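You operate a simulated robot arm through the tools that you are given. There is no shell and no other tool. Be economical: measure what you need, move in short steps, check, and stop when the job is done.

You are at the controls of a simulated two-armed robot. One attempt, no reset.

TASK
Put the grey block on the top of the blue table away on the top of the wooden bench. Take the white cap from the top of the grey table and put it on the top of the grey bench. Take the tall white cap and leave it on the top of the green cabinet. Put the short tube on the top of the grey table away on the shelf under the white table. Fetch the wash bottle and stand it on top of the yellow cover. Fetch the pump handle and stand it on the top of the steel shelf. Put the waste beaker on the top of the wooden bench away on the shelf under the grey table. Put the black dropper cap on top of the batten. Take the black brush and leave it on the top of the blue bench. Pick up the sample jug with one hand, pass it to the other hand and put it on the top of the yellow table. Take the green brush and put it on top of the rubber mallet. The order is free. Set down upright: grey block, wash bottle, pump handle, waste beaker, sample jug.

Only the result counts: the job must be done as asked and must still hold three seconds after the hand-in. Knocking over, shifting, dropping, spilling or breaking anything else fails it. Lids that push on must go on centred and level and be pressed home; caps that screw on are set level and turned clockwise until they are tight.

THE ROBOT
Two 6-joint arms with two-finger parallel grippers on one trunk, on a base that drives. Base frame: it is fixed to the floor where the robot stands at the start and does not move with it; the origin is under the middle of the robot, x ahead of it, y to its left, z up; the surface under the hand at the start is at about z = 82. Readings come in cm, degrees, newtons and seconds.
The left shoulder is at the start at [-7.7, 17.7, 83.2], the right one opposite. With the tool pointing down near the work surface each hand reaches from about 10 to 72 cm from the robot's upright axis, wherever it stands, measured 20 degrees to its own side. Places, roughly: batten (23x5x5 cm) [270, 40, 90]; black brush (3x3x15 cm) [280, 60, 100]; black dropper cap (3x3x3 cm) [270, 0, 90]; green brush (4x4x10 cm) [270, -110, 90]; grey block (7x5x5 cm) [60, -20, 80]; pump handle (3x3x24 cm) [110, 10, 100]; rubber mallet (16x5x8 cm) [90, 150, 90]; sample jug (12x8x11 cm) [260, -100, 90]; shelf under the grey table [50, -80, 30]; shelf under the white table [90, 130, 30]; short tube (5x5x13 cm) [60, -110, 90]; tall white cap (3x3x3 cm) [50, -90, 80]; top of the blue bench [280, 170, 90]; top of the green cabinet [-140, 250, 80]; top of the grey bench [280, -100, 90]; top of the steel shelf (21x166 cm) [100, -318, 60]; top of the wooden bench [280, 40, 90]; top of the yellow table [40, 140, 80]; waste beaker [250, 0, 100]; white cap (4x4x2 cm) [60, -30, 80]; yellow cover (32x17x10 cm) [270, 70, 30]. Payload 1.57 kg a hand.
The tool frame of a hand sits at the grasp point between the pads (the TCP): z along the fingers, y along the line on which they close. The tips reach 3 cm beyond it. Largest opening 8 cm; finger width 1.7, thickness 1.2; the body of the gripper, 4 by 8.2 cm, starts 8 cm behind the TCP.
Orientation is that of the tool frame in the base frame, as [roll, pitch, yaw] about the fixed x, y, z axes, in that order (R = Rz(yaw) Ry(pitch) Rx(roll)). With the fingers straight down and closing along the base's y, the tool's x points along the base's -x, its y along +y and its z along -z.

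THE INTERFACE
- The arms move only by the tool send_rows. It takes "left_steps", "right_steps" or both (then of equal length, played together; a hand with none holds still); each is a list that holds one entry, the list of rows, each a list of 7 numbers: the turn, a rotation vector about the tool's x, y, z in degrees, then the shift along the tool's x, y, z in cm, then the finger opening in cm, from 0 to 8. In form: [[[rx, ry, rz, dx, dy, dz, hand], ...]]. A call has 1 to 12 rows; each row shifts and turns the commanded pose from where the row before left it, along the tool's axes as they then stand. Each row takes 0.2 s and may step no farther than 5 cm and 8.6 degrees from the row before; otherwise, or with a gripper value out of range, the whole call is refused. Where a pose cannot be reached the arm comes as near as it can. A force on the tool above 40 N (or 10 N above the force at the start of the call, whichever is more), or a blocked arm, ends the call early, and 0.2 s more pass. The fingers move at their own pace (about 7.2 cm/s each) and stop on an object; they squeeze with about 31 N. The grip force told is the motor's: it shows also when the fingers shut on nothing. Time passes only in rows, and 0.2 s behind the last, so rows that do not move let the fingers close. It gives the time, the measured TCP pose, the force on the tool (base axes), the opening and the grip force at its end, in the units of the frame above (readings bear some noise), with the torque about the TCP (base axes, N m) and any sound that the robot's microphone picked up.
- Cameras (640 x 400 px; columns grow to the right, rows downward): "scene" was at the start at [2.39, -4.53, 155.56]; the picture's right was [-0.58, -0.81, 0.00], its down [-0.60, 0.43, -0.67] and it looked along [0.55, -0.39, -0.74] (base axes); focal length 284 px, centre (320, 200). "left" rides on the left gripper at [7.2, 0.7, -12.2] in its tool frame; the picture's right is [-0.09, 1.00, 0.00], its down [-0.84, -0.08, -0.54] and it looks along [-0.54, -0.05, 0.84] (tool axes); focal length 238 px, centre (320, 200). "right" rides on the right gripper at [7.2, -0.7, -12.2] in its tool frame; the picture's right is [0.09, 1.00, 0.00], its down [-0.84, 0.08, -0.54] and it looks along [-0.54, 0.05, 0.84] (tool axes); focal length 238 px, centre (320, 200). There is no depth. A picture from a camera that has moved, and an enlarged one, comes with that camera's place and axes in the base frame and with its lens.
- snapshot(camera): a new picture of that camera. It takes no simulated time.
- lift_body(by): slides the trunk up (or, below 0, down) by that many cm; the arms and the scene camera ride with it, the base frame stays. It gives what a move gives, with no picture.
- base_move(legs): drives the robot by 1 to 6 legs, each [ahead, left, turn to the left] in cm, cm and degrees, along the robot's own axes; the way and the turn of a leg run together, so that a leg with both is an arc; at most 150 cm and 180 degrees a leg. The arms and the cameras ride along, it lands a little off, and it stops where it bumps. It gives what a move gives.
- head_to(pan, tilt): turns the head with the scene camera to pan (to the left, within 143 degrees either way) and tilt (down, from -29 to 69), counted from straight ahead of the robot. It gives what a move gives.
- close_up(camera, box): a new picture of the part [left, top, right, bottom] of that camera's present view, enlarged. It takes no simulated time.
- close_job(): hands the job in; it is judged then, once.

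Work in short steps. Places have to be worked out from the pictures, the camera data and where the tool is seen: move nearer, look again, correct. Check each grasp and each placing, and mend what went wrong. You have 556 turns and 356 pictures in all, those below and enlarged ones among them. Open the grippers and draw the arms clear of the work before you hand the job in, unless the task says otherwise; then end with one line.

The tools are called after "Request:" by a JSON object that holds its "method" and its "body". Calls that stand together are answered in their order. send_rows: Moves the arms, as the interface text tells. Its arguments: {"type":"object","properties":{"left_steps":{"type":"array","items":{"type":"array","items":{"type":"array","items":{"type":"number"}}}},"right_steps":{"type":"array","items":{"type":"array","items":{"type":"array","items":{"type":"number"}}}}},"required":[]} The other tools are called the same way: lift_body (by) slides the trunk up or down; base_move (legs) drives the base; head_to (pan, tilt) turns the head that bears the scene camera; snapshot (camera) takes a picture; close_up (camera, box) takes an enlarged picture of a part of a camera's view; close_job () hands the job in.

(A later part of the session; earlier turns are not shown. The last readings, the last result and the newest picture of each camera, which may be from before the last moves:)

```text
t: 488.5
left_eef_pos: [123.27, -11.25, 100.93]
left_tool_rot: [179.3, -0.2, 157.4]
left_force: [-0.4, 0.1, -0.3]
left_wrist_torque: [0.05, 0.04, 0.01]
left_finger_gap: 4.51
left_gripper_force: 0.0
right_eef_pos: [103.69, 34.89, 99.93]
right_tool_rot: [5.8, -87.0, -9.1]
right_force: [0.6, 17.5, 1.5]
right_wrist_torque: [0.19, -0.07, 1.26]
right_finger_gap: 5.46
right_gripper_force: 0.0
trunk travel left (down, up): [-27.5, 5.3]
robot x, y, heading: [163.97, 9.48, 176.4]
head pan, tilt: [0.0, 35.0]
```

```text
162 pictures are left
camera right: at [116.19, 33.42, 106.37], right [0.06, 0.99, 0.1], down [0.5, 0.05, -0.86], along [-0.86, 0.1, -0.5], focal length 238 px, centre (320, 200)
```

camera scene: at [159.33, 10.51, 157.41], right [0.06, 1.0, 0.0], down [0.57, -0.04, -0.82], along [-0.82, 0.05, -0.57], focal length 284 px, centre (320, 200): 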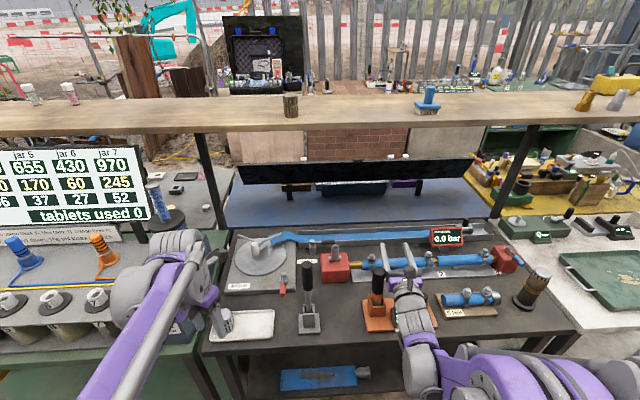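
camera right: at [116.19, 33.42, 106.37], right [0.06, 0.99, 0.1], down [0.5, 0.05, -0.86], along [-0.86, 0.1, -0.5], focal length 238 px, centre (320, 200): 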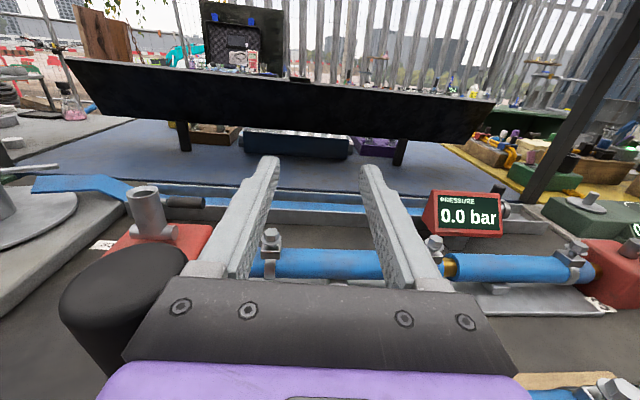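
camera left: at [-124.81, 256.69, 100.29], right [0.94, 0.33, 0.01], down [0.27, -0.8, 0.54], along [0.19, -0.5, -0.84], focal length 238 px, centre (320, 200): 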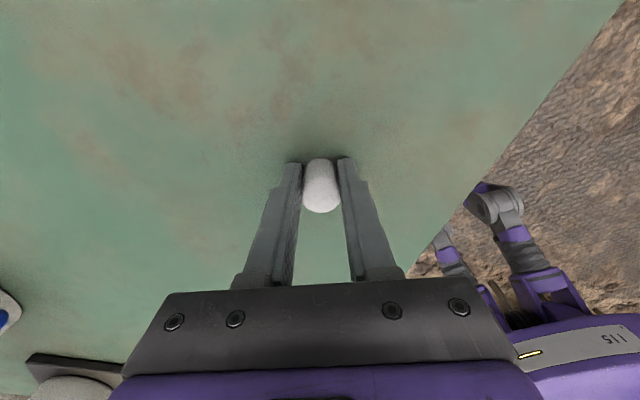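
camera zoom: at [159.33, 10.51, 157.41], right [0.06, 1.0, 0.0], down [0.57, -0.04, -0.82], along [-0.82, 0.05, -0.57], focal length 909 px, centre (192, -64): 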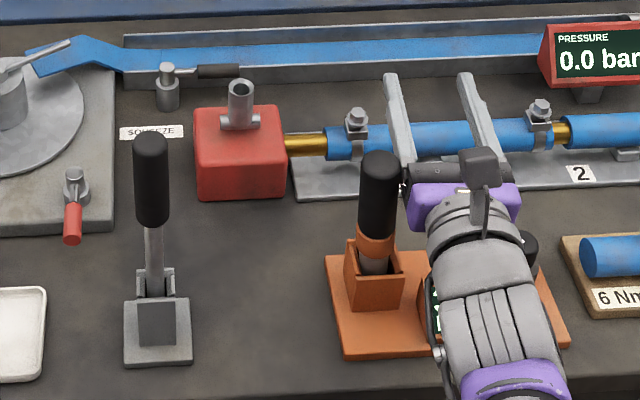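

Move the base right (+y) 4 cm to release the pressure, then recheck, and check the white table items too.

Request:
{"method": "base_move", "body": {"legs": [[0, -4, 0]]}}

Request:
{"method": "close_up", "body": {"camera": "scene", "box": [260, 220, 460, 345]}}

Request:
{"method": "head_to", "body": {"pan": -50, "tilt": 35}}

Request:
{"method": "snapshot", "body": {"camera": "scene"}}

```text
t: 489.6
left_eef_pos: [123.62, -7.35, 100.82]
left_tool_rot: [179.2, -0.2, 157.5]
left_force: [-0.1, 0.3, -0.1]
left_wrist_torque: [0.01, -0.01, 0.02]
left_finger_gap: 4.49
left_gripper_force: 0.0
right_eef_pos: [103.9, 38.67, 99.82]
right_tool_rot: [7.2, -86.9, -10.6]
right_force: [-0.6, -0.2, -0.9]
right_wrist_torque: [0.01, -0.03, 0.0]
right_finger_gap: 6.98
right_gripper_force: 0.0
trunk travel left (down, up): [-27.5, 5.3]
robot x, y, heading: [163.95, 13.83, 176.5]
head pan, tilt: [0.0, 35.0]
```

```text
3.20 times, centred on (360, 282) of scene
camera zoom: at [159.55, 14.23, 157.41], right [0.06, 1.0, 0.0], down [0.57, -0.04, -0.82], along [-0.82, 0.05, -0.57], focal length 909 px, centre (192, -64)
```

zoom: 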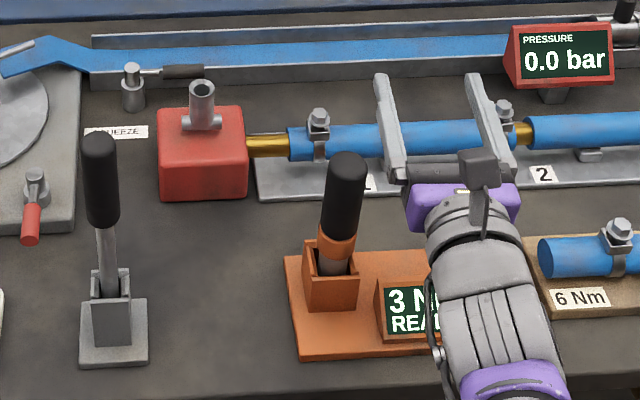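

```text
t: 490.7
left_eef_pos: [123.57, -7.44, 100.84]
left_tool_rot: [179.2, -0.3, 157.6]
left_force: [-0.1, 0.5, 0.3]
left_wrist_torque: [0.02, 0.02, 0.0]
left_finger_gap: 4.53
left_gripper_force: 0.1
right_eef_pos: [104.09, 38.64, 99.88]
right_tool_rot: [7.5, -87.1, -10.7]
right_force: [-0.2, -1.0, 0.9]
right_wrist_torque: [0.03, 0.01, 0.01]
right_finger_gap: 7.01
right_gripper_force: 0.1
trunk travel left (down, up): [-27.5, 5.3]
robot x, y, heading: [164.62, 14.15, 176.3]
head pan, tilt: [-50.0, 35.0]
```

```text
160 pictures are left
camera scene: at [163.09, 20.73, 157.41], right [0.8, 0.6, 0.0], down [0.34, -0.46, -0.82], along [-0.49, 0.66, -0.57], focal length 284 px, centre (320, 200)
```

scene: 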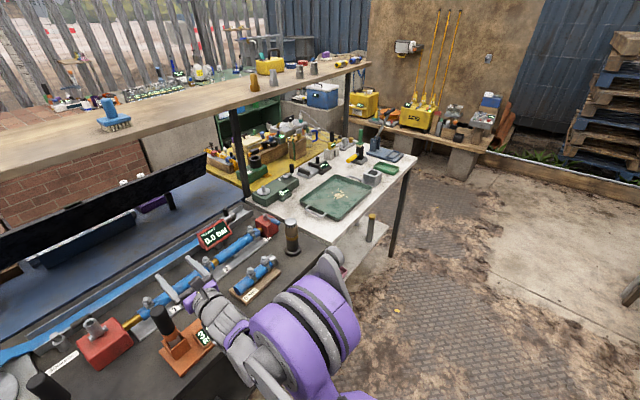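

Request:
{"method": "close_up", "body": {"camera": "scene", "box": [250, 110, 430, 230]}}

Request:
{"method": "close_up", "body": {"camera": "scene", "box": [60, 250, 260, 390]}}

```text
3.33 times, centred on (340, 170) of scene
camera zoom: at [163.09, 20.73, 157.41], right [0.8, 0.6, 0.0], down [0.34, -0.46, -0.82], along [-0.49, 0.66, -0.57], focal length 947 px, centre (253, 300)
```

zoom: 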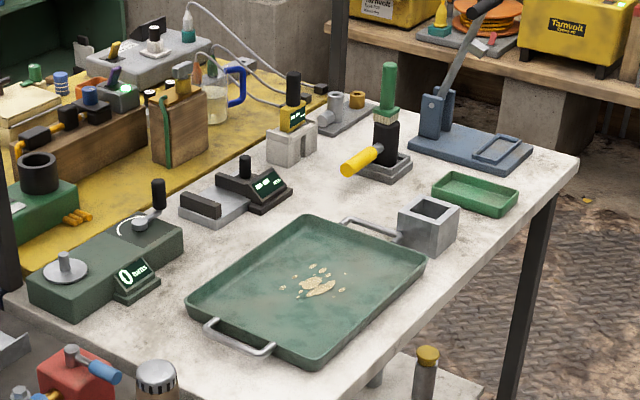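

```text
2.86 times, centred on (160, 320) of scene
camera zoom: at [163.09, 20.73, 157.41], right [0.8, 0.6, 0.0], down [0.34, -0.46, -0.82], along [-0.49, 0.66, -0.57], focal length 812 px, centre (777, -143)
```

zoom: 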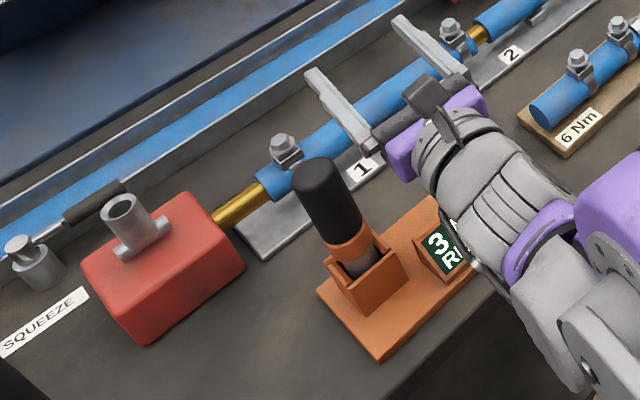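

Brush and jug stand fine; the bumped handle sits back in its socket. The pump handle (black grip, rod in grey socket) is at ≈(112.5,10.1), top z≈106.6. Back off 22 cm and pitch the left hand to horizontal.

Request:
{"method": "base_move", "body": {"legs": [[-24, 0, 3.5]]}}

Request:
{"method": "send_rows", "body": {"left_steps": [[[0, 8.2, 0, 2, 0, 0, 6], [0, 8.2, 0, 2, 0, 0, 6], [0, 8.2, 0, 2, 0, 0, 6], [0, 8.2, 0, 2, 0, 0, 6], [0, 8.2, 0, 0, 0, 0, 6], [0, 8.2, 0, 0, 0, 0, 6], [0, 8.2, 0, 0, 0, 0, 6], [0, 8.2, 0, 0, 0, 0, 6], [0, 8.2, 0, 0, 0, 0, 6], [0, 8.1, 0, 0, 0, 0, 6], [0, 8.1, 0, 0, 0, 0, 6]]]}}

Request:
{"method": "head_to", "body": {"pan": 0, "tilt": 35}}

Request:
{"method": "snapshot", "body": {"camera": "scene"}}

```text
t: 492.5
left_eef_pos: [149.28, -10.67, 100.83]
left_tool_rot: [179.3, -0.2, 161.0]
left_force: [0.7, 0.3, -0.3]
left_wrist_torque: [0.02, -0.01, 0.05]
left_finger_gap: 4.5
left_gripper_force: 0.0
right_eef_pos: [126.88, 34.24, 99.83]
right_tool_rot: [7.5, -87.0, -7.2]
right_force: [0.4, -0.9, -0.9]
right_wrist_torque: [-0.01, -0.01, -0.01]
right_finger_gap: 6.98
right_gripper_force: 0.0
trunk travel left (down, up): [-27.5, 5.3]
robot x, y, heading: [188.49, 12.93, -180.1]
head pan, tilt: [-50.0, 35.0]
```

```text
t: 494.9
left_eef_pos: [141.98, -8.36, 102.51]
left_tool_rot: [68.3, -89.2, -87.2]
left_force: [0.0, 0.0, -0.3]
left_wrist_torque: [-0.02, 0.02, 0.02]
left_finger_gap: 5.99
left_gripper_force: 0.1
right_eef_pos: [126.86, 34.15, 99.91]
right_tool_rot: [7.9, -86.9, -7.7]
right_force: [0.1, -0.1, -0.2]
right_wrist_torque: [-0.01, 0.02, 0.01]
right_finger_gap: 7.0
right_gripper_force: 0.1
trunk travel left (down, up): [-27.5, 5.3]
robot x, y, heading: [188.63, 12.99, -180.2]
head pan, tilt: [-50.0, 35.0]
```

```text
t: 496.1
left_eef_pos: [141.93, -8.08, 102.5]
left_tool_rot: [75.0, -89.2, -94.0]
left_force: [0.4, -0.1, 0.3]
left_wrist_torque: [-0.02, 0.0, 0.03]
left_finger_gap: 6.01
left_gripper_force: 0.1
right_eef_pos: [126.74, 34.09, 99.8]
right_tool_rot: [7.6, -86.9, -7.3]
right_force: [0.1, 0.0, 0.5]
right_wrist_torque: [-0.02, -0.03, 0.01]
right_finger_gap: 6.99
right_gripper_force: 0.1
trunk travel left (down, up): [-27.5, 5.3]
robot x, y, heading: [188.15, 13.13, -179.8]
head pan, tilt: [0.0, 35.0]
```

```text
157 pictures are left
camera scene: at [183.86, 13.17, 157.41], right [0.0, 1.0, 0.0], down [0.57, 0.0, -0.82], along [-0.82, 0.0, -0.57], focal length 284 px, centre (320, 200)
```

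scene: 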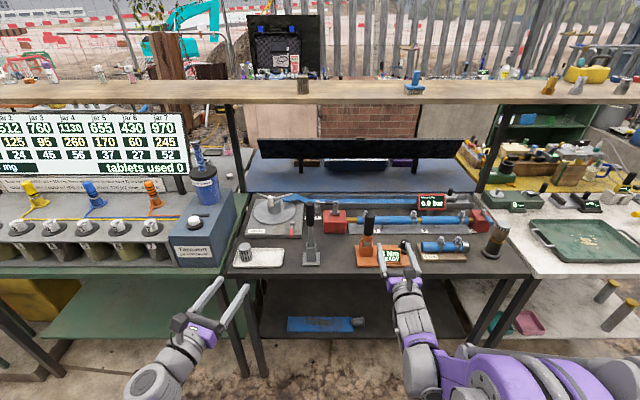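

Retract the right hand 18 cm, shift the base 8 cm right (+y) and forward 15 cm, then look with the left camera.

Request:
{"method": "send_rows", "body": {"right_steps": [[[0, 0, 0, 0, 0, -4, 7], [0, 0, 0, 0, 0, -4, 7], [0, 0, 0, 0, 0, -4, 7], [0, 0, 0, 0, 0, -4, 7]]]}}

Request:
{"method": "base_move", "body": {"legs": [[0, -8, 0], [13, 0, 0]]}}

Request:
{"method": "snapshot", "body": {"camera": "left"}}

Request:
{"method": "snapshot", "body": {"camera": "scene"}}

```text
t: 497.1
left_eef_pos: [142.1, -8.13, 102.54]
left_tool_rot: [69.5, -89.2, -88.6]
left_force: [0.3, 0.1, -1.1]
left_wrist_torque: [0.0, -0.02, -0.01]
left_finger_gap: 6.0
left_gripper_force: 0.0
right_eef_pos: [143.05, 33.97, 98.94]
right_tool_rot: [7.2, -87.0, -6.9]
right_force: [-0.7, -0.6, 0.8]
right_wrist_torque: [0.01, -0.01, -0.02]
right_finger_gap: 7.0
right_gripper_force: 0.0
trunk travel left (down, up): [-27.5, 5.3]
robot x, y, heading: [188.69, 13.1, -179.8]
head pan, tilt: [0.0, 35.0]
```

```text
t: 499.4
left_eef_pos: [129.32, -0.38, 102.52]
left_tool_rot: [72.4, -89.2, -91.3]
left_force: [0.9, 0.7, -0.1]
left_wrist_torque: [-0.01, 0.02, 0.0]
left_finger_gap: 6.01
left_gripper_force: 0.1
right_eef_pos: [130.02, 42.03, 98.92]
right_tool_rot: [7.5, -87.0, -7.2]
right_force: [0.5, -0.2, -0.3]
right_wrist_torque: [0.03, 0.01, 0.01]
right_finger_gap: 7.01
right_gripper_force: 0.1
trunk travel left (down, up): [-27.5, 5.3]
robot x, y, heading: [175.82, 20.86, -179.8]
head pan, tilt: [0.0, 35.0]
```

```text
156 pictures are left
camera left: at [140.92, -3.81, 109.64], right [0.32, 0.94, -0.08], down [0.49, -0.24, -0.84], along [-0.81, 0.23, -0.54], focal length 238 px, centre (320, 200)
```

left: 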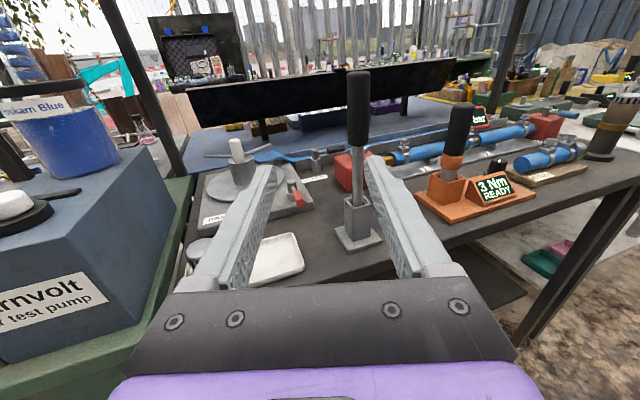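

```text
155 pictures are left
camera scene: at [170.96, 21.18, 157.4], right [0.0, 1.0, 0.0], down [0.57, 0.0, -0.82], along [-0.82, 0.0, -0.57], focal length 284 px, centre (320, 200)
```

scene: 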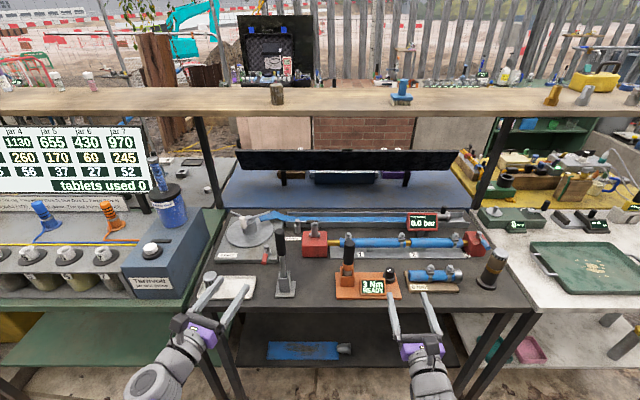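

Pump handle grip spans z 98.5–107 at (113.8,10). Shift the base 4.8 cm right, then advance the left hand.

Request:
{"method": "base_move", "body": {"legs": [[0, -4.8, 0]]}}

Request:
{"method": "send_rows", "body": {"left_steps": [[[0, 0, 0, 0, 0, 4, 6], [0, 0, 0, 0, 0, 4, 6], [0, 0, 0, 0, 0, 2, 6]]]}}

Request:
{"method": "snapshot", "body": {"camera": "left"}}

```text
t: 500.5
left_eef_pos: [129.14, 4.37, 102.54]
left_tool_rot: [71.9, -89.3, -90.6]
left_force: [0.0, -0.1, 0.2]
left_wrist_torque: [0.01, 0.01, 0.01]
left_finger_gap: 6.02
left_gripper_force: 0.0
right_eef_pos: [130.05, 46.69, 98.94]
right_tool_rot: [7.1, -87.0, -6.8]
right_force: [0.7, -0.5, 0.1]
right_wrist_torque: [0.01, 0.01, 0.04]
right_finger_gap: 6.96
right_gripper_force: 0.1
trunk travel left (down, up): [-27.5, 5.3]
robot x, y, heading: [175.59, 25.7, -179.6]
head pan, tilt: [0.0, 35.0]
```

```text
t: 501.3
left_eef_pos: [119.53, 7.39, 102.36]
left_tool_rot: [72.1, -89.2, -90.8]
left_force: [0.8, 0.3, 0.2]
left_wrist_torque: [0.0, 0.03, -0.01]
left_finger_gap: 5.99
left_gripper_force: 0.1
right_eef_pos: [129.88, 46.68, 99.02]
right_tool_rot: [7.5, -87.0, -7.1]
right_force: [-0.6, 0.1, -0.3]
right_wrist_torque: [0.01, 0.0, -0.01]
right_finger_gap: 7.0
right_gripper_force: 0.2
trunk travel left (down, up): [-27.5, 5.3]
robot x, y, heading: [175.96, 26.0, -179.6]
head pan, tilt: [0.0, 35.0]
```

```text
154 pictures are left
camera left: at [131.37, 3.93, 109.63], right [0.32, 0.94, -0.08], down [0.49, -0.24, -0.84], along [-0.81, 0.23, -0.54], focal length 238 px, centre (320, 200)
```

left: 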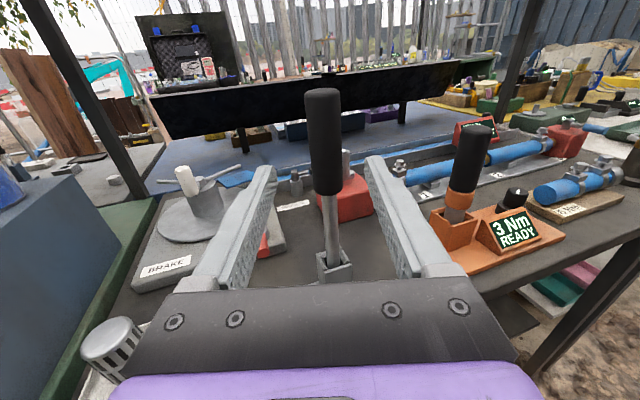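

Aligned. Advance 5 cm and grip.

Request:
{"method": "send_rows", "body": {"left_steps": [[[0, 0, 0, 0, 0.1, 3, 6], [0, 0, 0, 0, 0, 2, 6], [0, 0, 0, 0, 0, 0, 3], [0, 0, 0, 0, 0, 0, 1], [0, 0, 0, 0, 0, 0, 1]]]}}

Request:
{"method": "send_rows", "body": {"left_steps": [[[0, 0, 0, 1.5, 0, 0, 1], [0, 0, 0, 2.5, 0, 0, 1], [0, 0, 0, 3, 0, 0, 1], [0, 0, 0, 3, 0, 0, 1]]]}}

Request:
{"method": "snapshot", "body": {"camera": "left"}}

Request:
{"method": "close_up", "body": {"camera": "scene", "box": [180, 200, 400, 340]}}

```text
t: 502.5
left_eef_pos: [114.97, 9.13, 102.68]
left_tool_rot: [70.7, -89.3, -89.7]
left_force: [-0.2, 0.6, 2.7]
left_wrist_torque: [0.13, 0.05, 0.02]
left_finger_gap: 2.59
left_gripper_force: 31.1
right_eef_pos: [130.02, 46.63, 98.97]
right_tool_rot: [7.5, -86.8, -6.9]
right_force: [0.4, 0.1, 0.2]
right_wrist_torque: [0.02, 0.02, 0.01]
right_finger_gap: 7.0
right_gripper_force: 0.0
trunk travel left (down, up): [-27.5, 5.3]
robot x, y, heading: [175.5, 25.96, -179.9]
head pan, tilt: [0.0, 35.0]
```

```text
t: 503.5
left_eef_pos: [115.09, 9.12, 112.71]
left_tool_rot: [71.1, -89.1, -90.0]
left_force: [-0.4, -0.3, -3.0]
left_wrist_torque: [0.0, -0.04, 0.01]
left_finger_gap: 2.57
left_gripper_force: 31.1
right_eef_pos: [129.92, 46.6, 98.96]
right_tool_rot: [7.4, -87.1, -6.9]
right_force: [0.6, 0.3, 0.5]
right_wrist_torque: [-0.03, 0.03, -0.05]
right_finger_gap: 6.99
right_gripper_force: 0.0
trunk travel left (down, up): [-27.5, 5.3]
robot x, y, heading: [175.61, 26.18, -180.2]
head pan, tilt: [0.0, 35.0]
```

```text
153 pictures are left
camera left: at [126.85, 5.66, 119.86], right [0.32, 0.94, -0.08], down [0.49, -0.24, -0.84], along [-0.81, 0.23, -0.54], focal length 238 px, centre (320, 200)
```

left: 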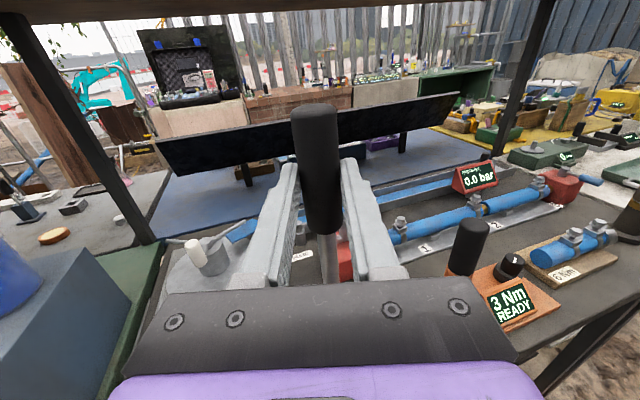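

```text
2.86 times, centred on (290, 270) of scene
camera zoom: at [171.0, 25.88, 157.41], right [0.0, 1.0, 0.0], down [0.57, 0.0, -0.82], along [-0.82, 0.0, -0.57], focal length 812 px, centre (406, 0)
```

zoom: 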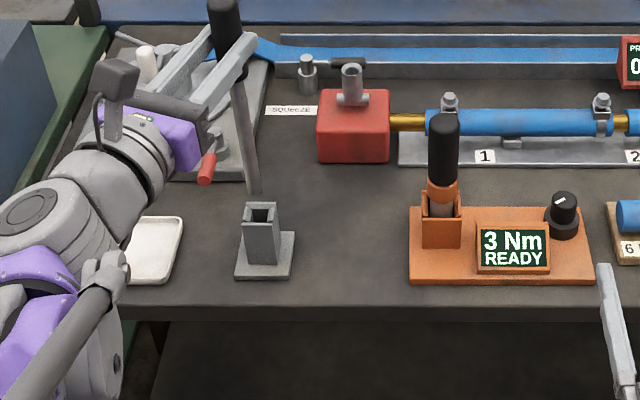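

The pump handle is out of its socket and vertical. Lift a bit more, withdraw, then back up and turn around toward the wooden bench for the beaker.

Request:
{"method": "send_rows", "body": {"left_steps": [[[0, 0, 0, 3, 0, 0, 1], [0, 0, 0, 2, 0, -2, 1], [0, 0, 0, 0, 0, -4, 1], [0, 0, 0, 0, 0, -4, 1], [0, 0, 0, 0, 0, -3, 1]]]}}

Request:
{"method": "base_move", "body": {"legs": [[-8, 0, 0], [0, 0, -90], [0, 0, -90]]}}

Request:
{"method": "head_to", "body": {"pan": -15, "tilt": 33}}

Request:
{"method": "snapshot", "body": {"camera": "scene"}}

```text
t: 504.7
left_eef_pos: [127.28, 4.95, 117.54]
left_tool_rot: [70.8, -89.2, -89.5]
left_force: [0.0, 0.5, -3.1]
left_wrist_torque: [-0.02, 0.0, -0.01]
left_finger_gap: 2.57
left_gripper_force: 31.0
right_eef_pos: [130.06, 46.65, 98.85]
right_tool_rot: [7.4, -87.0, -7.1]
right_force: [1.1, -0.2, -0.1]
right_wrist_torque: [0.0, 0.04, 0.0]
right_finger_gap: 6.98
right_gripper_force: 0.0
trunk travel left (down, up): [-27.5, 5.3]
robot x, y, heading: [175.74, 25.94, -180.0]
head pan, tilt: [0.0, 35.0]
```

```text
t: 513.5
left_eef_pos: [233.14, 44.47, 117.47]
left_tool_rot: [72.3, -89.2, 86.4]
left_force: [0.1, -0.3, -2.4]
left_wrist_torque: [0.0, 0.06, 0.04]
left_finger_gap: 2.56
left_gripper_force: 31.4
right_eef_pos: [228.14, 3.04, 98.95]
right_tool_rot: [7.5, -87.0, 170.2]
right_force: [0.0, -0.9, 0.3]
right_wrist_torque: [-0.02, -0.01, -0.01]
right_finger_gap: 7.02
right_gripper_force: 0.1
trunk travel left (down, up): [-27.5, 5.3]
robot x, y, heading: [183.73, 26.0, -2.4]
head pan, tilt: [0.0, 35.0]
```

```text
t: 514.2
left_eef_pos: [233.07, 44.57, 117.52]
left_tool_rot: [72.3, -89.2, 86.1]
left_force: [-1.0, 0.7, -2.0]
left_wrist_torque: [0.01, 0.02, 0.0]
left_finger_gap: 2.58
left_gripper_force: 31.1
right_eef_pos: [228.15, 2.98, 98.95]
right_tool_rot: [7.6, -87.0, 170.3]
right_force: [0.1, 0.1, -0.3]
right_wrist_torque: [-0.02, 0.0, 0.02]
right_finger_gap: 7.01
right_gripper_force: 0.2
trunk travel left (down, up): [-27.5, 5.3]
robot x, y, heading: [183.61, 25.72, -2.7]
head pan, tilt: [-15.0, 33.0]
```

```text
151 pictures are left
camera scene: at [188.07, 23.43, 157.72], right [-0.3, -0.95, 0.0], down [-0.52, 0.16, -0.84], along [0.8, -0.25, -0.54], focal length 284 px, centre (320, 200)
```

scene: 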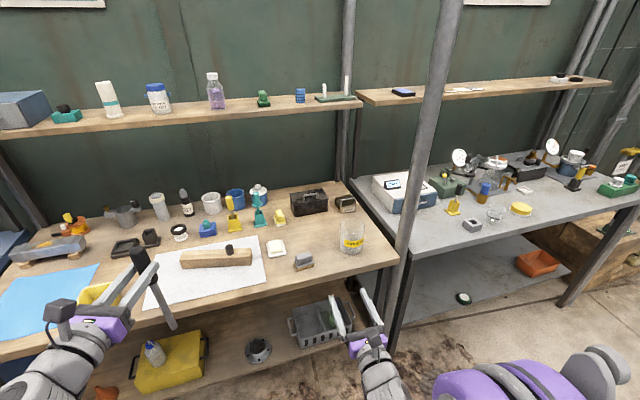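

Request:
{"method": "close_up", "body": {"camera": "scene", "box": [300, 195, 420, 275]}}

Request:
{"method": "snapshot", "body": {"camera": "right"}}

```text
5.00 times, centred on (360, 235) of scene
camera zoom: at [188.07, 23.43, 157.72], right [-0.3, -0.95, 0.0], down [-0.52, 0.16, -0.84], along [0.8, -0.25, -0.54], focal length 1421 px, centre (120, 25)
```

zoom: 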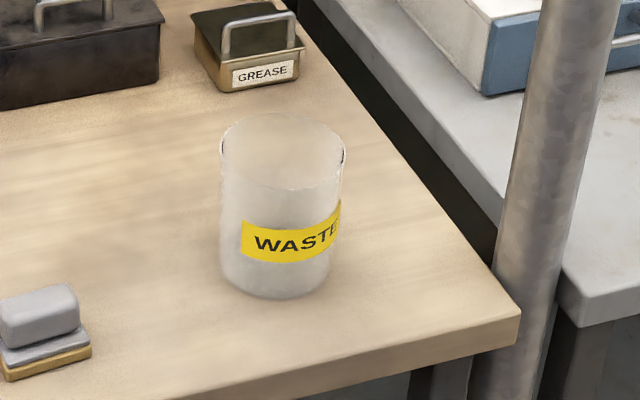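

```text
149 pictures are left
camera right: at [215.69, 4.15, 105.49], right [-0.04, -0.99, 0.1], down [-0.5, -0.06, -0.86], along [0.86, -0.09, -0.5], focal length 238 px, centre (320, 200)
```

right: 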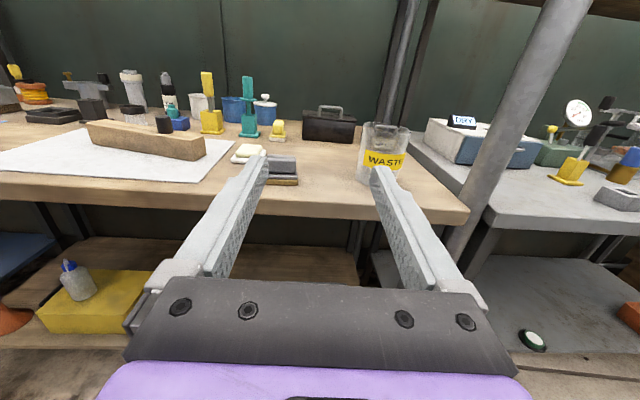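

The beaker is ~8.5 cm wide — too wide to span; I'll grip its near wall from above (one finger inside), closing along x. Pitch the right hand down and yaw it to 90°.

Request:
{"method": "send_rows", "body": {"right_steps": [[[0, -8.2, 0, 0, 0, 0, 5], [0, -8.2, 0, 0, 0, 0, 5], [0, -8.2, 0, 0, 0, 0, 5], [0, -8.2, 0, 0, 0, 0, 5], [0, -8.2, 0, 0, 0, 0, 5], [0, -8.2, 0, 0, 0, 0, 5], [0, -8.2, 0, 0, 0, 0, 5], [0, -8.2, 0, 0, 0, 0, 5], [0, -8.2, 0, 0, 0, 0, 5], [0, -8.2, 0, 0, 0, 0, 5], [0, -5, 0, 0, 0, 0, 5]]]}}

Request:
{"method": "send_rows", "body": {"right_steps": [[[0, 0, -8.2, 0, 0, -1, 5], [0, 0, -8.2, 0, 0, -1, 5], [0, 0, -8.2, 0, 0, -1, 5], [0, 0, -8.2, 0, 0, -1, 5], [0, 0, -8.2, 0, 0, -1, 5], [0, 0, -8.2, 0, 0, -1, 5], [0, 0, -8.2, 0, 0, -1, 5], [0, 0, -8.2, 0, 0, -1, 5], [0, 0, -8.2, 0, 0, -1, 5], [0, 0, -8.2, 0, 0, -1, 5], [0, 0, -8.2, 0, 0, 0, 5]]]}}

```text
t: 516.6
left_eef_pos: [233.2, 44.53, 117.55]
left_tool_rot: [73.3, -89.2, 85.2]
left_force: [-0.4, -0.2, -3.1]
left_wrist_torque: [0.01, 0.04, -0.03]
left_finger_gap: 2.55
left_gripper_force: 30.9
right_eef_pos: [227.91, 1.02, 98.93]
right_tool_rot: [179.9, -5.8, -1.8]
right_force: [0.4, -0.1, -0.1]
right_wrist_torque: [0.03, -0.03, 0.0]
right_finger_gap: 5.0
right_gripper_force: 0.1
right hand out of reach, approached as far as the arm can: row 8, 9, 10, 11
trunk travel left (down, up): [-27.5, 5.3]
robot x, y, heading: [183.82, 25.93, -2.5]
head pan, tilt: [-15.0, 33.0]
```

```text
t: 519.0
left_eef_pos: [233.07, 44.4, 117.4]
left_tool_rot: [72.5, -89.2, 86.0]
left_force: [0.2, -0.1, -1.9]
left_wrist_torque: [0.01, 0.04, 0.03]
left_finger_gap: 2.55
left_gripper_force: 31.2
right_eef_pos: [226.87, 0.94, 108.8]
right_tool_rot: [174.0, 0.3, 88.0]
right_force: [0.2, 0.1, 0.4]
right_wrist_torque: [-0.04, -0.02, 0.03]
right_finger_gap: 4.98
right_gripper_force: 0.1
trunk travel left (down, up): [-27.5, 5.3]
robot x, y, heading: [183.6, 25.95, -2.4]
head pan, tilt: [-15.0, 33.0]
```

Request:
{"method": "send_rows", "body": {"right_steps": [[[6, 0, 0, 0, 0, 0, 5]]]}}

Request:
{"method": "base_move", "body": {"legs": [[0, -18, 2.4], [15, 0, 0]]}}

Request:
{"method": "snapshot", "body": {"camera": "right"}}

Request:
{"method": "snapshot", "body": {"camera": "scene"}}

```text
t: 519.5
left_eef_pos: [233.31, 44.46, 117.43]
left_tool_rot: [76.1, -89.2, 82.4]
left_force: [0.1, -0.1, -2.0]
left_wrist_torque: [0.04, 0.01, 0.03]
left_finger_gap: 2.55
left_gripper_force: 30.8
right_eef_pos: [227.03, 1.01, 108.89]
right_tool_rot: [-179.8, 0.4, 88.0]
right_force: [-0.3, -0.3, 0.5]
right_wrist_torque: [0.01, -0.01, -0.01]
right_finger_gap: 5.02
right_gripper_force: 0.1
trunk travel left (down, up): [-27.5, 5.3]
robot x, y, heading: [183.67, 25.93, -2.5]
head pan, tilt: [-15.0, 33.0]
```

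```text
t: 522.6
left_eef_pos: [246.44, 28.6, 117.51]
left_tool_rot: [72.4, -89.1, 88.5]
left_force: [0.6, 0.1, -2.2]
left_wrist_torque: [0.02, 0.06, -0.02]
left_finger_gap: 2.52
left_gripper_force: 31.1
right_eef_pos: [242.16, -15.15, 108.88]
right_tool_rot: [-180.0, 0.4, 90.4]
right_force: [0.5, 0.4, -0.4]
right_wrist_torque: [0.0, -0.02, 0.0]
right_finger_gap: 4.99
right_gripper_force: 0.0
trunk travel left (down, up): [-27.5, 5.3]
robot x, y, heading: [198.13, 7.48, -0.2]
head pan, tilt: [-15.0, 33.0]
```

```text
148 pictures are left
camera right: at [241.57, -7.89, 120.98], right [0.99, 0.1, 0.0], down [0.08, -0.83, 0.55], along [0.05, -0.55, -0.84], focal length 238 px, centre (320, 200)
```

right: 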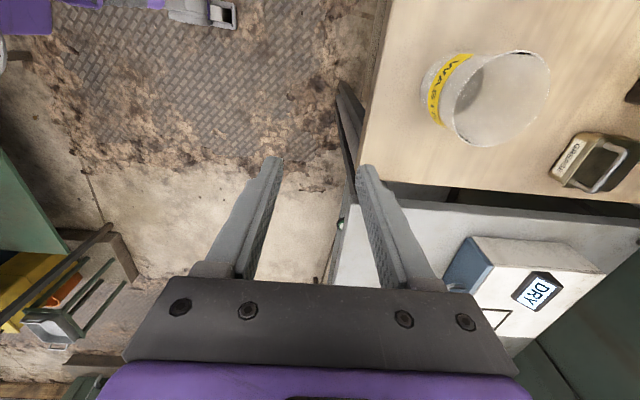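

```text
147 pictures are left
camera scene: at [202.54, 5.52, 157.71], right [-0.26, -0.97, 0.0], down [-0.53, 0.14, -0.84], along [0.81, -0.22, -0.54], focal length 284 px, centre (320, 200)
```

scene: 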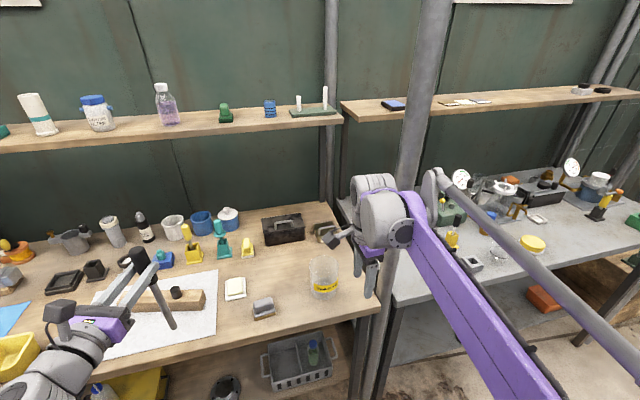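

Near wall of the beaker ≈(253.4,-10.4), rim z≈96–97. Move over it at TCP z≈103 and look.

Request:
{"method": "send_rows", "body": {"right_steps": [[[0, 0, 0, 1.6, 3.7, 0, 5], [0, 0, 0, 1.6, 3.7, 0, 5], [0, 0, 0, 1.5, 3.7, 2, 5], [0, 0, 0, 0, 0, 3.5, 5], [0, 0, 0, 0, 0, 0, 5]]]}}

Request:
{"method": "snapshot", "body": {"camera": "right"}}

```text
t: 523.8
left_eef_pos: [246.55, 28.62, 117.64]
left_tool_rot: [73.3, -89.2, 87.5]
left_force: [0.4, -0.7, -3.9]
left_wrist_torque: [0.02, 0.01, 0.0]
left_finger_gap: 2.56
left_gripper_force: 30.8
right_eef_pos: [253.43, -10.46, 103.43]
right_tool_rot: [-179.9, 0.4, 90.6]
right_force: [-1.1, 0.8, 0.3]
right_wrist_torque: [0.04, -0.05, -0.03]
right_finger_gap: 5.0
right_gripper_force: 0.0
trunk travel left (down, up): [-27.5, 5.3]
robot x, y, heading: [198.15, 7.41, 0.3]
head pan, tilt: [-15.0, 33.0]
```

```text
146 pictures are left
camera right: at [252.69, -3.22, 115.58], right [0.99, 0.1, 0.0], down [0.08, -0.83, 0.55], along [0.05, -0.55, -0.84], focal length 238 px, centre (320, 200)
```

right: 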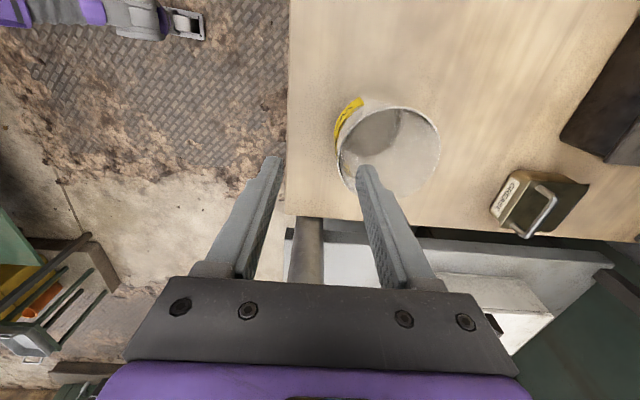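

Wall at x≈254.8 (rim centre (259,-10.3)). Shift +1.4 cm in x and descend to just at the rim, then check.

Request:
{"method": "send_rows", "body": {"right_steps": [[[0, 0, 0, 0.1, 1.4, 0, 4.4], [0, 0, 0, 0, 0, 3, 4.4], [0, 0, 0, 0, 0, 0, 4.4]]]}}

Request:
{"method": "close_up", "body": {"camera": "right", "box": [220, 80, 460, 240]}}

```text
t: 524.6
left_eef_pos: [246.56, 28.61, 117.57]
left_tool_rot: [72.2, -89.2, 88.9]
left_force: [-0.2, -0.4, -2.4]
left_wrist_torque: [-0.03, 0.02, 0.01]
left_finger_gap: 2.55
left_gripper_force: 30.5
right_eef_pos: [254.84, -10.35, 100.36]
right_tool_rot: [180.0, 0.4, 90.4]
right_force: [-0.2, -0.1, 0.2]
right_wrist_torque: [-0.03, 0.02, 0.0]
right_finger_gap: 4.41
right_gripper_force: 0.0
trunk travel left (down, up): [-27.5, 5.3]
robot x, y, heading: [197.85, 7.7, 0.1]
head pan, tilt: [-15.0, 33.0]
```

```text
2.50 times, centred on (340, 160) of right
camera zoom: at [254.11, -3.12, 112.47], right [0.99, 0.1, 0.0], down [0.08, -0.83, 0.55], along [0.05, -0.55, -0.84], focal length 596 px, centre (270, 300)
```

zoom: 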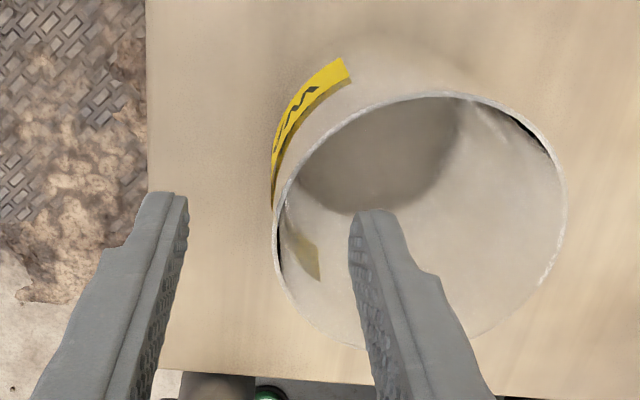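

The wall sits midway between the fingers. Descend 5 cm, then close gently.

Request:
{"method": "send_rows", "body": {"right_steps": [[[0, 0, 0, 0, 0, 2, 4.4], [0, 0, 0, 0, 0, 2, 4.4], [0, 0, 0, 0, 0, 1, 4.4], [0, 0, 0, 0, 0, 0, 4.4]]]}}

Request:
{"method": "close_up", "body": {"camera": "right", "box": [220, 80, 460, 240]}}

```text
t: 525.6
left_eef_pos: [246.56, 28.53, 117.6]
left_tool_rot: [72.4, -89.2, 88.7]
left_force: [1.1, 0.4, -1.5]
left_wrist_torque: [-0.01, 0.03, 0.01]
left_finger_gap: 2.57
left_gripper_force: 30.6
right_eef_pos: [254.85, -10.2, 95.29]
right_tool_rot: [180.0, 0.4, 90.4]
right_force: [-0.5, 0.1, 0.3]
right_wrist_torque: [0.01, 0.01, -0.01]
right_finger_gap: 4.41
right_gripper_force: 0.0
trunk travel left (down, up): [-27.5, 5.3]
robot x, y, heading: [197.64, 7.39, 0.0]
head pan, tilt: [-15.0, 33.0]
```

```text
2.50 times, centred on (340, 160) of right
camera zoom: at [254.1, -2.96, 107.42], right [0.99, 0.1, 0.0], down [0.08, -0.83, 0.55], along [0.05, -0.55, -0.84], focal length 596 px, centre (270, 300)
```

zoom: 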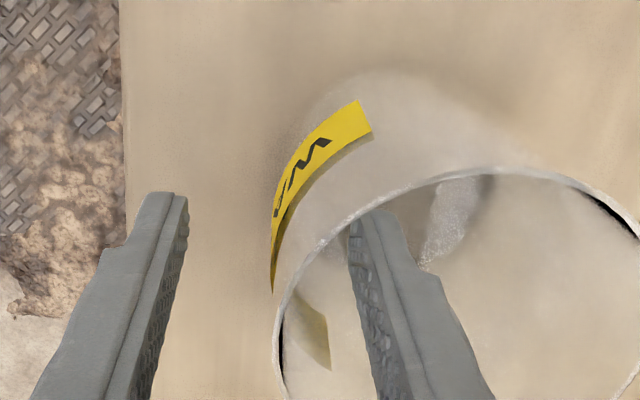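

Request:
{"method": "send_rows", "body": {"right_steps": [[[0, 0, 0, 0, 0, 0, 2.5], [0, 0, 0, 0, 0, 0, 1], [0, 0, 0, 0, 0, 0, 0.2], [0, 0, 0, 0, 0, 0, 0.2], [0, 0, 0, 0, 0, 0, 0.2]]]}}

Request:
{"method": "snapshot", "body": {"camera": "right"}}

```text
t: 526.8
left_eef_pos: [246.44, 28.49, 117.6]
left_tool_rot: [72.1, -89.1, 89.0]
left_force: [0.2, 0.0, -2.1]
left_wrist_torque: [0.0, 0.03, 0.02]
left_finger_gap: 2.57
left_gripper_force: 31.0
right_eef_pos: [254.83, -10.22, 95.25]
right_tool_rot: [-179.9, 0.4, 90.6]
right_force: [0.1, -0.1, 2.0]
right_wrist_torque: [0.04, -0.11, -0.03]
right_finger_gap: 0.29
right_gripper_force: 4.1
trunk travel left (down, up): [-27.5, 5.3]
robot x, y, heading: [197.69, 7.99, 0.2]
head pan, tilt: [-15.0, 33.0]
```

```text
143 pictures are left
camera right: at [254.08, -2.96, 107.45], right [0.99, 0.1, 0.0], down [0.08, -0.83, 0.55], along [0.05, -0.55, -0.84], focal length 238 px, centre (320, 200)
```

right: 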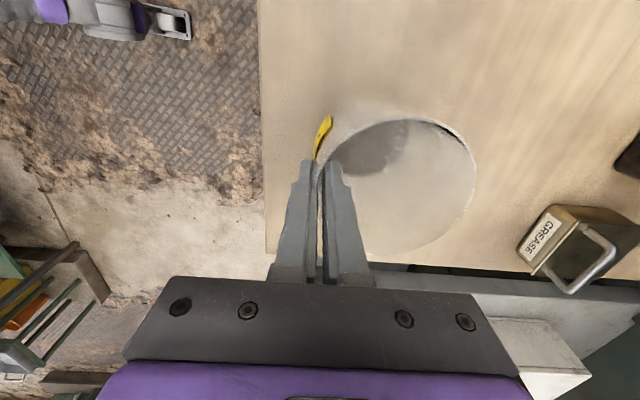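

Wall gripped (0.29 cm). Command fully closed for full force and lift.

Request:
{"method": "send_rows", "body": {"right_steps": [[[0, 0, 0, 0, 0, 0, 0], [0, 0, 0, 0, 0, 0, 0], [0, 0, 0, 0, 0, -1, 0], [0, 0, 0, 0, 0, -1.5, 0], [0, 0, 0, 0, 0, -2, 0]]]}}

Request:
{"method": "snapshot", "body": {"camera": "scene"}}

```text
t: 528.0
left_eef_pos: [246.46, 28.69, 117.48]
left_tool_rot: [72.0, -89.3, 88.9]
left_force: [-0.4, 0.4, -1.6]
left_wrist_torque: [-0.02, 0.07, 0.02]
left_finger_gap: 2.57
left_gripper_force: 30.6
right_eef_pos: [254.64, -10.07, 99.84]
right_tool_rot: [180.0, 0.3, 90.4]
right_force: [0.1, -0.3, 0.1]
right_wrist_torque: [0.0, 0.03, -0.01]
right_finger_gap: 0.23
right_gripper_force: 23.9
trunk travel left (down, up): [-27.5, 5.3]
robot x, y, heading: [197.94, 7.84, -0.3]
head pan, tilt: [-15.0, 33.0]
```

```text
142 pictures are left
camera scene: at [202.53, 5.53, 157.72], right [-0.26, -0.97, 0.0], down [-0.53, 0.14, -0.84], along [0.81, -0.22, -0.54], focal length 284 px, centre (320, 200)
```

scene: 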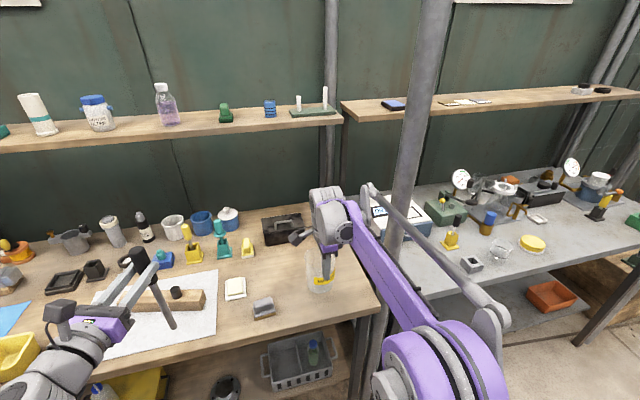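

Request:
{"method": "snapshot", "body": {"camera": "right"}}

Request:
{"method": "close_up", "body": {"camera": "scene", "box": [280, 220, 380, 310]}}

```text
141 pictures are left
camera right: at [254.0, -2.89, 111.98], right [0.99, 0.1, 0.0], down [0.08, -0.83, 0.55], along [0.05, -0.55, -0.84], focal length 238 px, centre (320, 200)
```

right: 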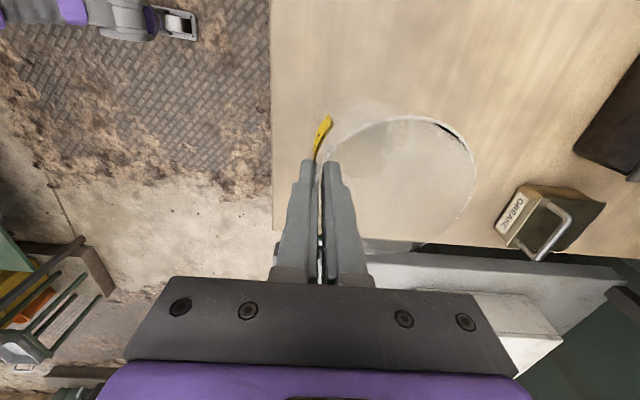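

```text
4.44 times, centred on (330, 265) of scene
camera zoom: at [202.53, 5.53, 157.72], right [-0.26, -0.97, 0.0], down [-0.53, 0.14, -0.84], along [0.81, -0.22, -0.54], focal length 1263 px, centre (276, -89)
```

zoom: 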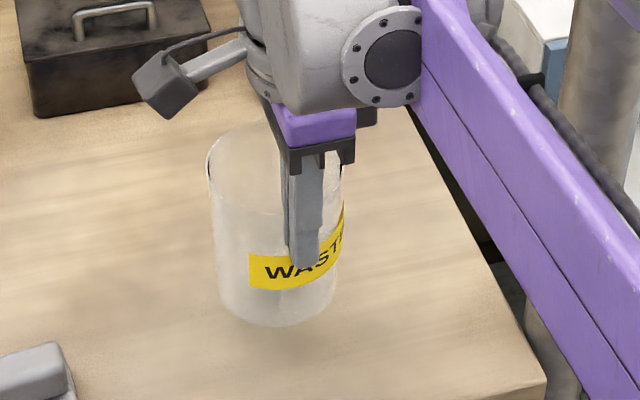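

The beaker is lifted with the hand. Raise it further and draw it back toward the robot.

Request:
{"method": "send_rows", "body": {"right_steps": [[[0, 0, 0, 0, 0, -2, 0], [0, 0, 0, 0, 0, -2, 0], [0, 0, 0, 0, 0, -2, 0], [0, 0, 0, 0, 0, -2, 0], [0, 0, 0, 0, -2, 0, 0], [0, 0, 0, 0, -3, 0, 0], [0, 0, 0, 0, -3, 0, 0], [0, 0, 0, 0, -3, 0, 0], [0, 0, 0, 0, -3, 0, 0], [0, 0, 0, 0, -2, 0, 0]]]}}

Request:
{"method": "base_move", "body": {"legs": [[-16, 0, 0]]}}

Request:
{"method": "snapshot", "body": {"camera": "right"}}

Request:
{"method": "snapshot", "body": {"camera": "scene"}}

```text
t: 530.2
left_eef_pos: [246.47, 28.56, 117.57]
left_tool_rot: [71.3, -89.2, 90.0]
left_force: [0.1, 0.0, -1.9]
left_wrist_torque: [0.06, 0.03, -0.01]
left_finger_gap: 2.58
left_gripper_force: 30.9
right_eef_pos: [238.46, -10.29, 107.69]
right_tool_rot: [180.0, 0.3, 90.5]
right_force: [-0.4, 0.3, -0.5]
right_wrist_torque: [0.01, 0.0, 0.0]
right_finger_gap: 0.21
right_gripper_force: 24.0
trunk travel left (down, up): [-27.5, 5.3]
robot x, y, heading: [198.35, 7.57, -0.1]
head pan, tilt: [-15.0, 33.0]
```

```text
t: 531.7
left_eef_pos: [230.3, 28.53, 117.56]
left_tool_rot: [72.1, -89.2, 88.9]
left_force: [-0.6, 0.1, -1.5]
left_wrist_torque: [0.03, 0.03, -0.02]
left_finger_gap: 2.55
left_gripper_force: 31.0
right_eef_pos: [222.42, -10.22, 107.9]
right_tool_rot: [179.9, 0.3, 90.5]
right_force: [0.1, -0.3, -0.1]
right_wrist_torque: [-0.02, 0.01, 0.02]
right_finger_gap: 0.21
right_gripper_force: 24.0
trunk travel left (down, up): [-27.5, 5.3]
robot x, y, heading: [181.73, 7.84, 0.3]
head pan, tilt: [-15.0, 33.0]
```

```text
139 pictures are left
camera right: at [221.77, -3.06, 119.93], right [0.99, 0.1, 0.0], down [0.08, -0.83, 0.55], along [0.05, -0.55, -0.84], focal length 238 px, centre (320, 200)
```

right: 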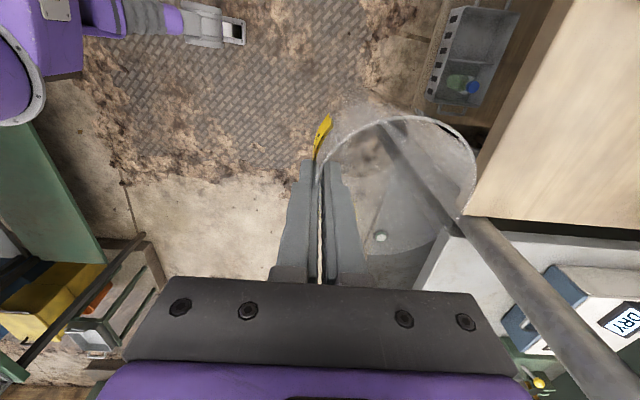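

```text
138 pictures are left
camera scene: at [186.48, 5.51, 157.73], right [-0.26, -0.97, 0.0], down [-0.53, 0.14, -0.84], along [0.81, -0.22, -0.54], focal length 284 px, centre (320, 200)
```

scene: 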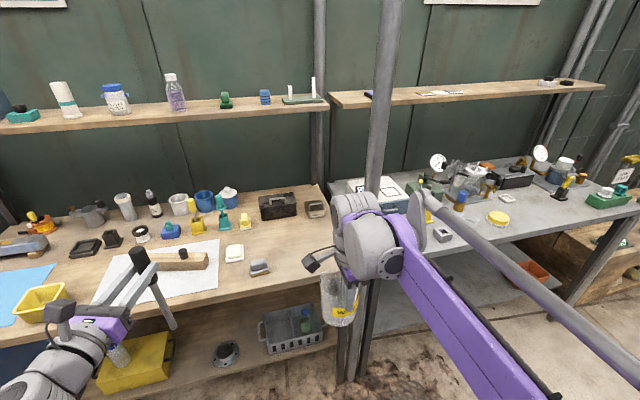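

Drive right along the aisle 220 cm, then turn to face the steel shelf.

Request:
{"method": "base_move", "body": {"legs": [[0, -110, 0], [0, -110, 0], [0, 0, -90], [0, 65, 0]]}}

```text
t: 559.0
left_eef_pos: [253.12, -255.79, 117.47]
left_tool_rot: [73.8, -89.1, 0.6]
left_force: [0.7, -0.3, -1.9]
left_wrist_torque: [0.08, -0.02, -0.02]
left_finger_gap: 2.57
left_gripper_force: 30.8
right_eef_pos: [213.82, -250.17, 107.9]
right_tool_rot: [-179.9, 0.5, 3.9]
right_force: [0.6, -0.4, -0.2]
right_wrist_torque: [0.05, 0.02, 0.02]
right_finger_gap: 0.22
right_gripper_force: 23.9
trunk travel left (down, up): [-27.5, 5.3]
robot x, y, heading: [229.4, -208.64, -86.6]
head pan, tilt: [-15.0, 33.0]
stopped in leg 4: the robot was blocked; the commanded pose is now the measured one
```

I moved the wrong way (left) and bumped something at x≈229. Look around before correcting.

Request:
{"method": "head_to", "body": {"pan": 60, "tilt": 45}}

Request:
{"method": "snapshot", "body": {"camera": "scene"}}

Request:
{"method": "head_to", "body": {"pan": -20, "tilt": 40}}

Request:
{"method": "snapshot", "body": {"camera": "scene"}}

```text
t: 560.4
left_eef_pos: [253.09, -255.77, 117.57]
left_tool_rot: [73.0, -89.1, 1.4]
left_force: [0.1, 0.3, -2.3]
left_wrist_torque: [0.03, -0.03, -0.03]
left_finger_gap: 2.55
left_gripper_force: 31.2
right_eef_pos: [213.7, -250.28, 107.61]
right_tool_rot: [-179.9, 0.3, 3.8]
right_force: [-0.3, -0.5, 0.2]
right_wrist_torque: [-0.01, 0.03, -0.01]
right_finger_gap: 0.21
right_gripper_force: 23.7
trunk travel left (down, up): [-27.5, 5.3]
robot x, y, heading: [229.19, -208.75, -86.4]
head pan, tilt: [60.0, 45.0]
```

```text
137 pictures are left
camera scene: at [236.45, -208.08, 155.93], right [-0.45, -0.89, 0.0], down [-0.63, 0.32, -0.71], along [0.63, -0.32, -0.71], focal length 284 px, centre (320, 200)
```

scene: 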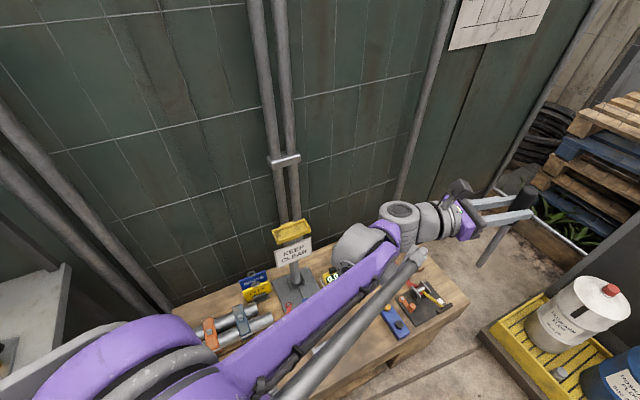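

```text
t: 562.0
left_eef_pos: [253.06, -255.86, 117.6]
left_tool_rot: [73.0, -89.2, 1.3]
left_force: [0.0, -0.1, -2.1]
left_wrist_torque: [0.03, 0.02, 0.03]
left_finger_gap: 2.57
left_gripper_force: 31.3
right_eef_pos: [213.69, -250.16, 107.86]
right_tool_rot: [-179.8, 0.4, 3.9]
right_force: [-0.2, 0.4, -0.3]
right_wrist_torque: [0.03, -0.01, 0.0]
right_finger_gap: 0.23
right_gripper_force: 24.1
trunk travel left (down, up): [-27.5, 5.3]
robot x, y, heading: [229.48, -208.6, -86.5]
head pan, tilt: [-20.0, 40.0]
```

```text
136 pictures are left
camera scene: at [226.76, -212.6, 156.65], right [-0.96, 0.28, 0.0], down [0.18, 0.62, -0.77], along [-0.22, -0.73, -0.64], focal length 284 px, centre (320, 200)
```

scene: 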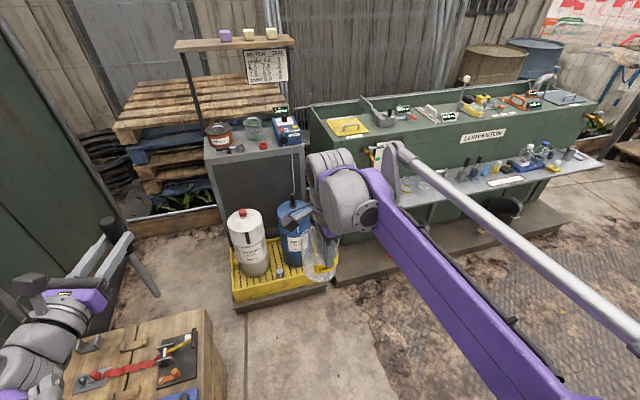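

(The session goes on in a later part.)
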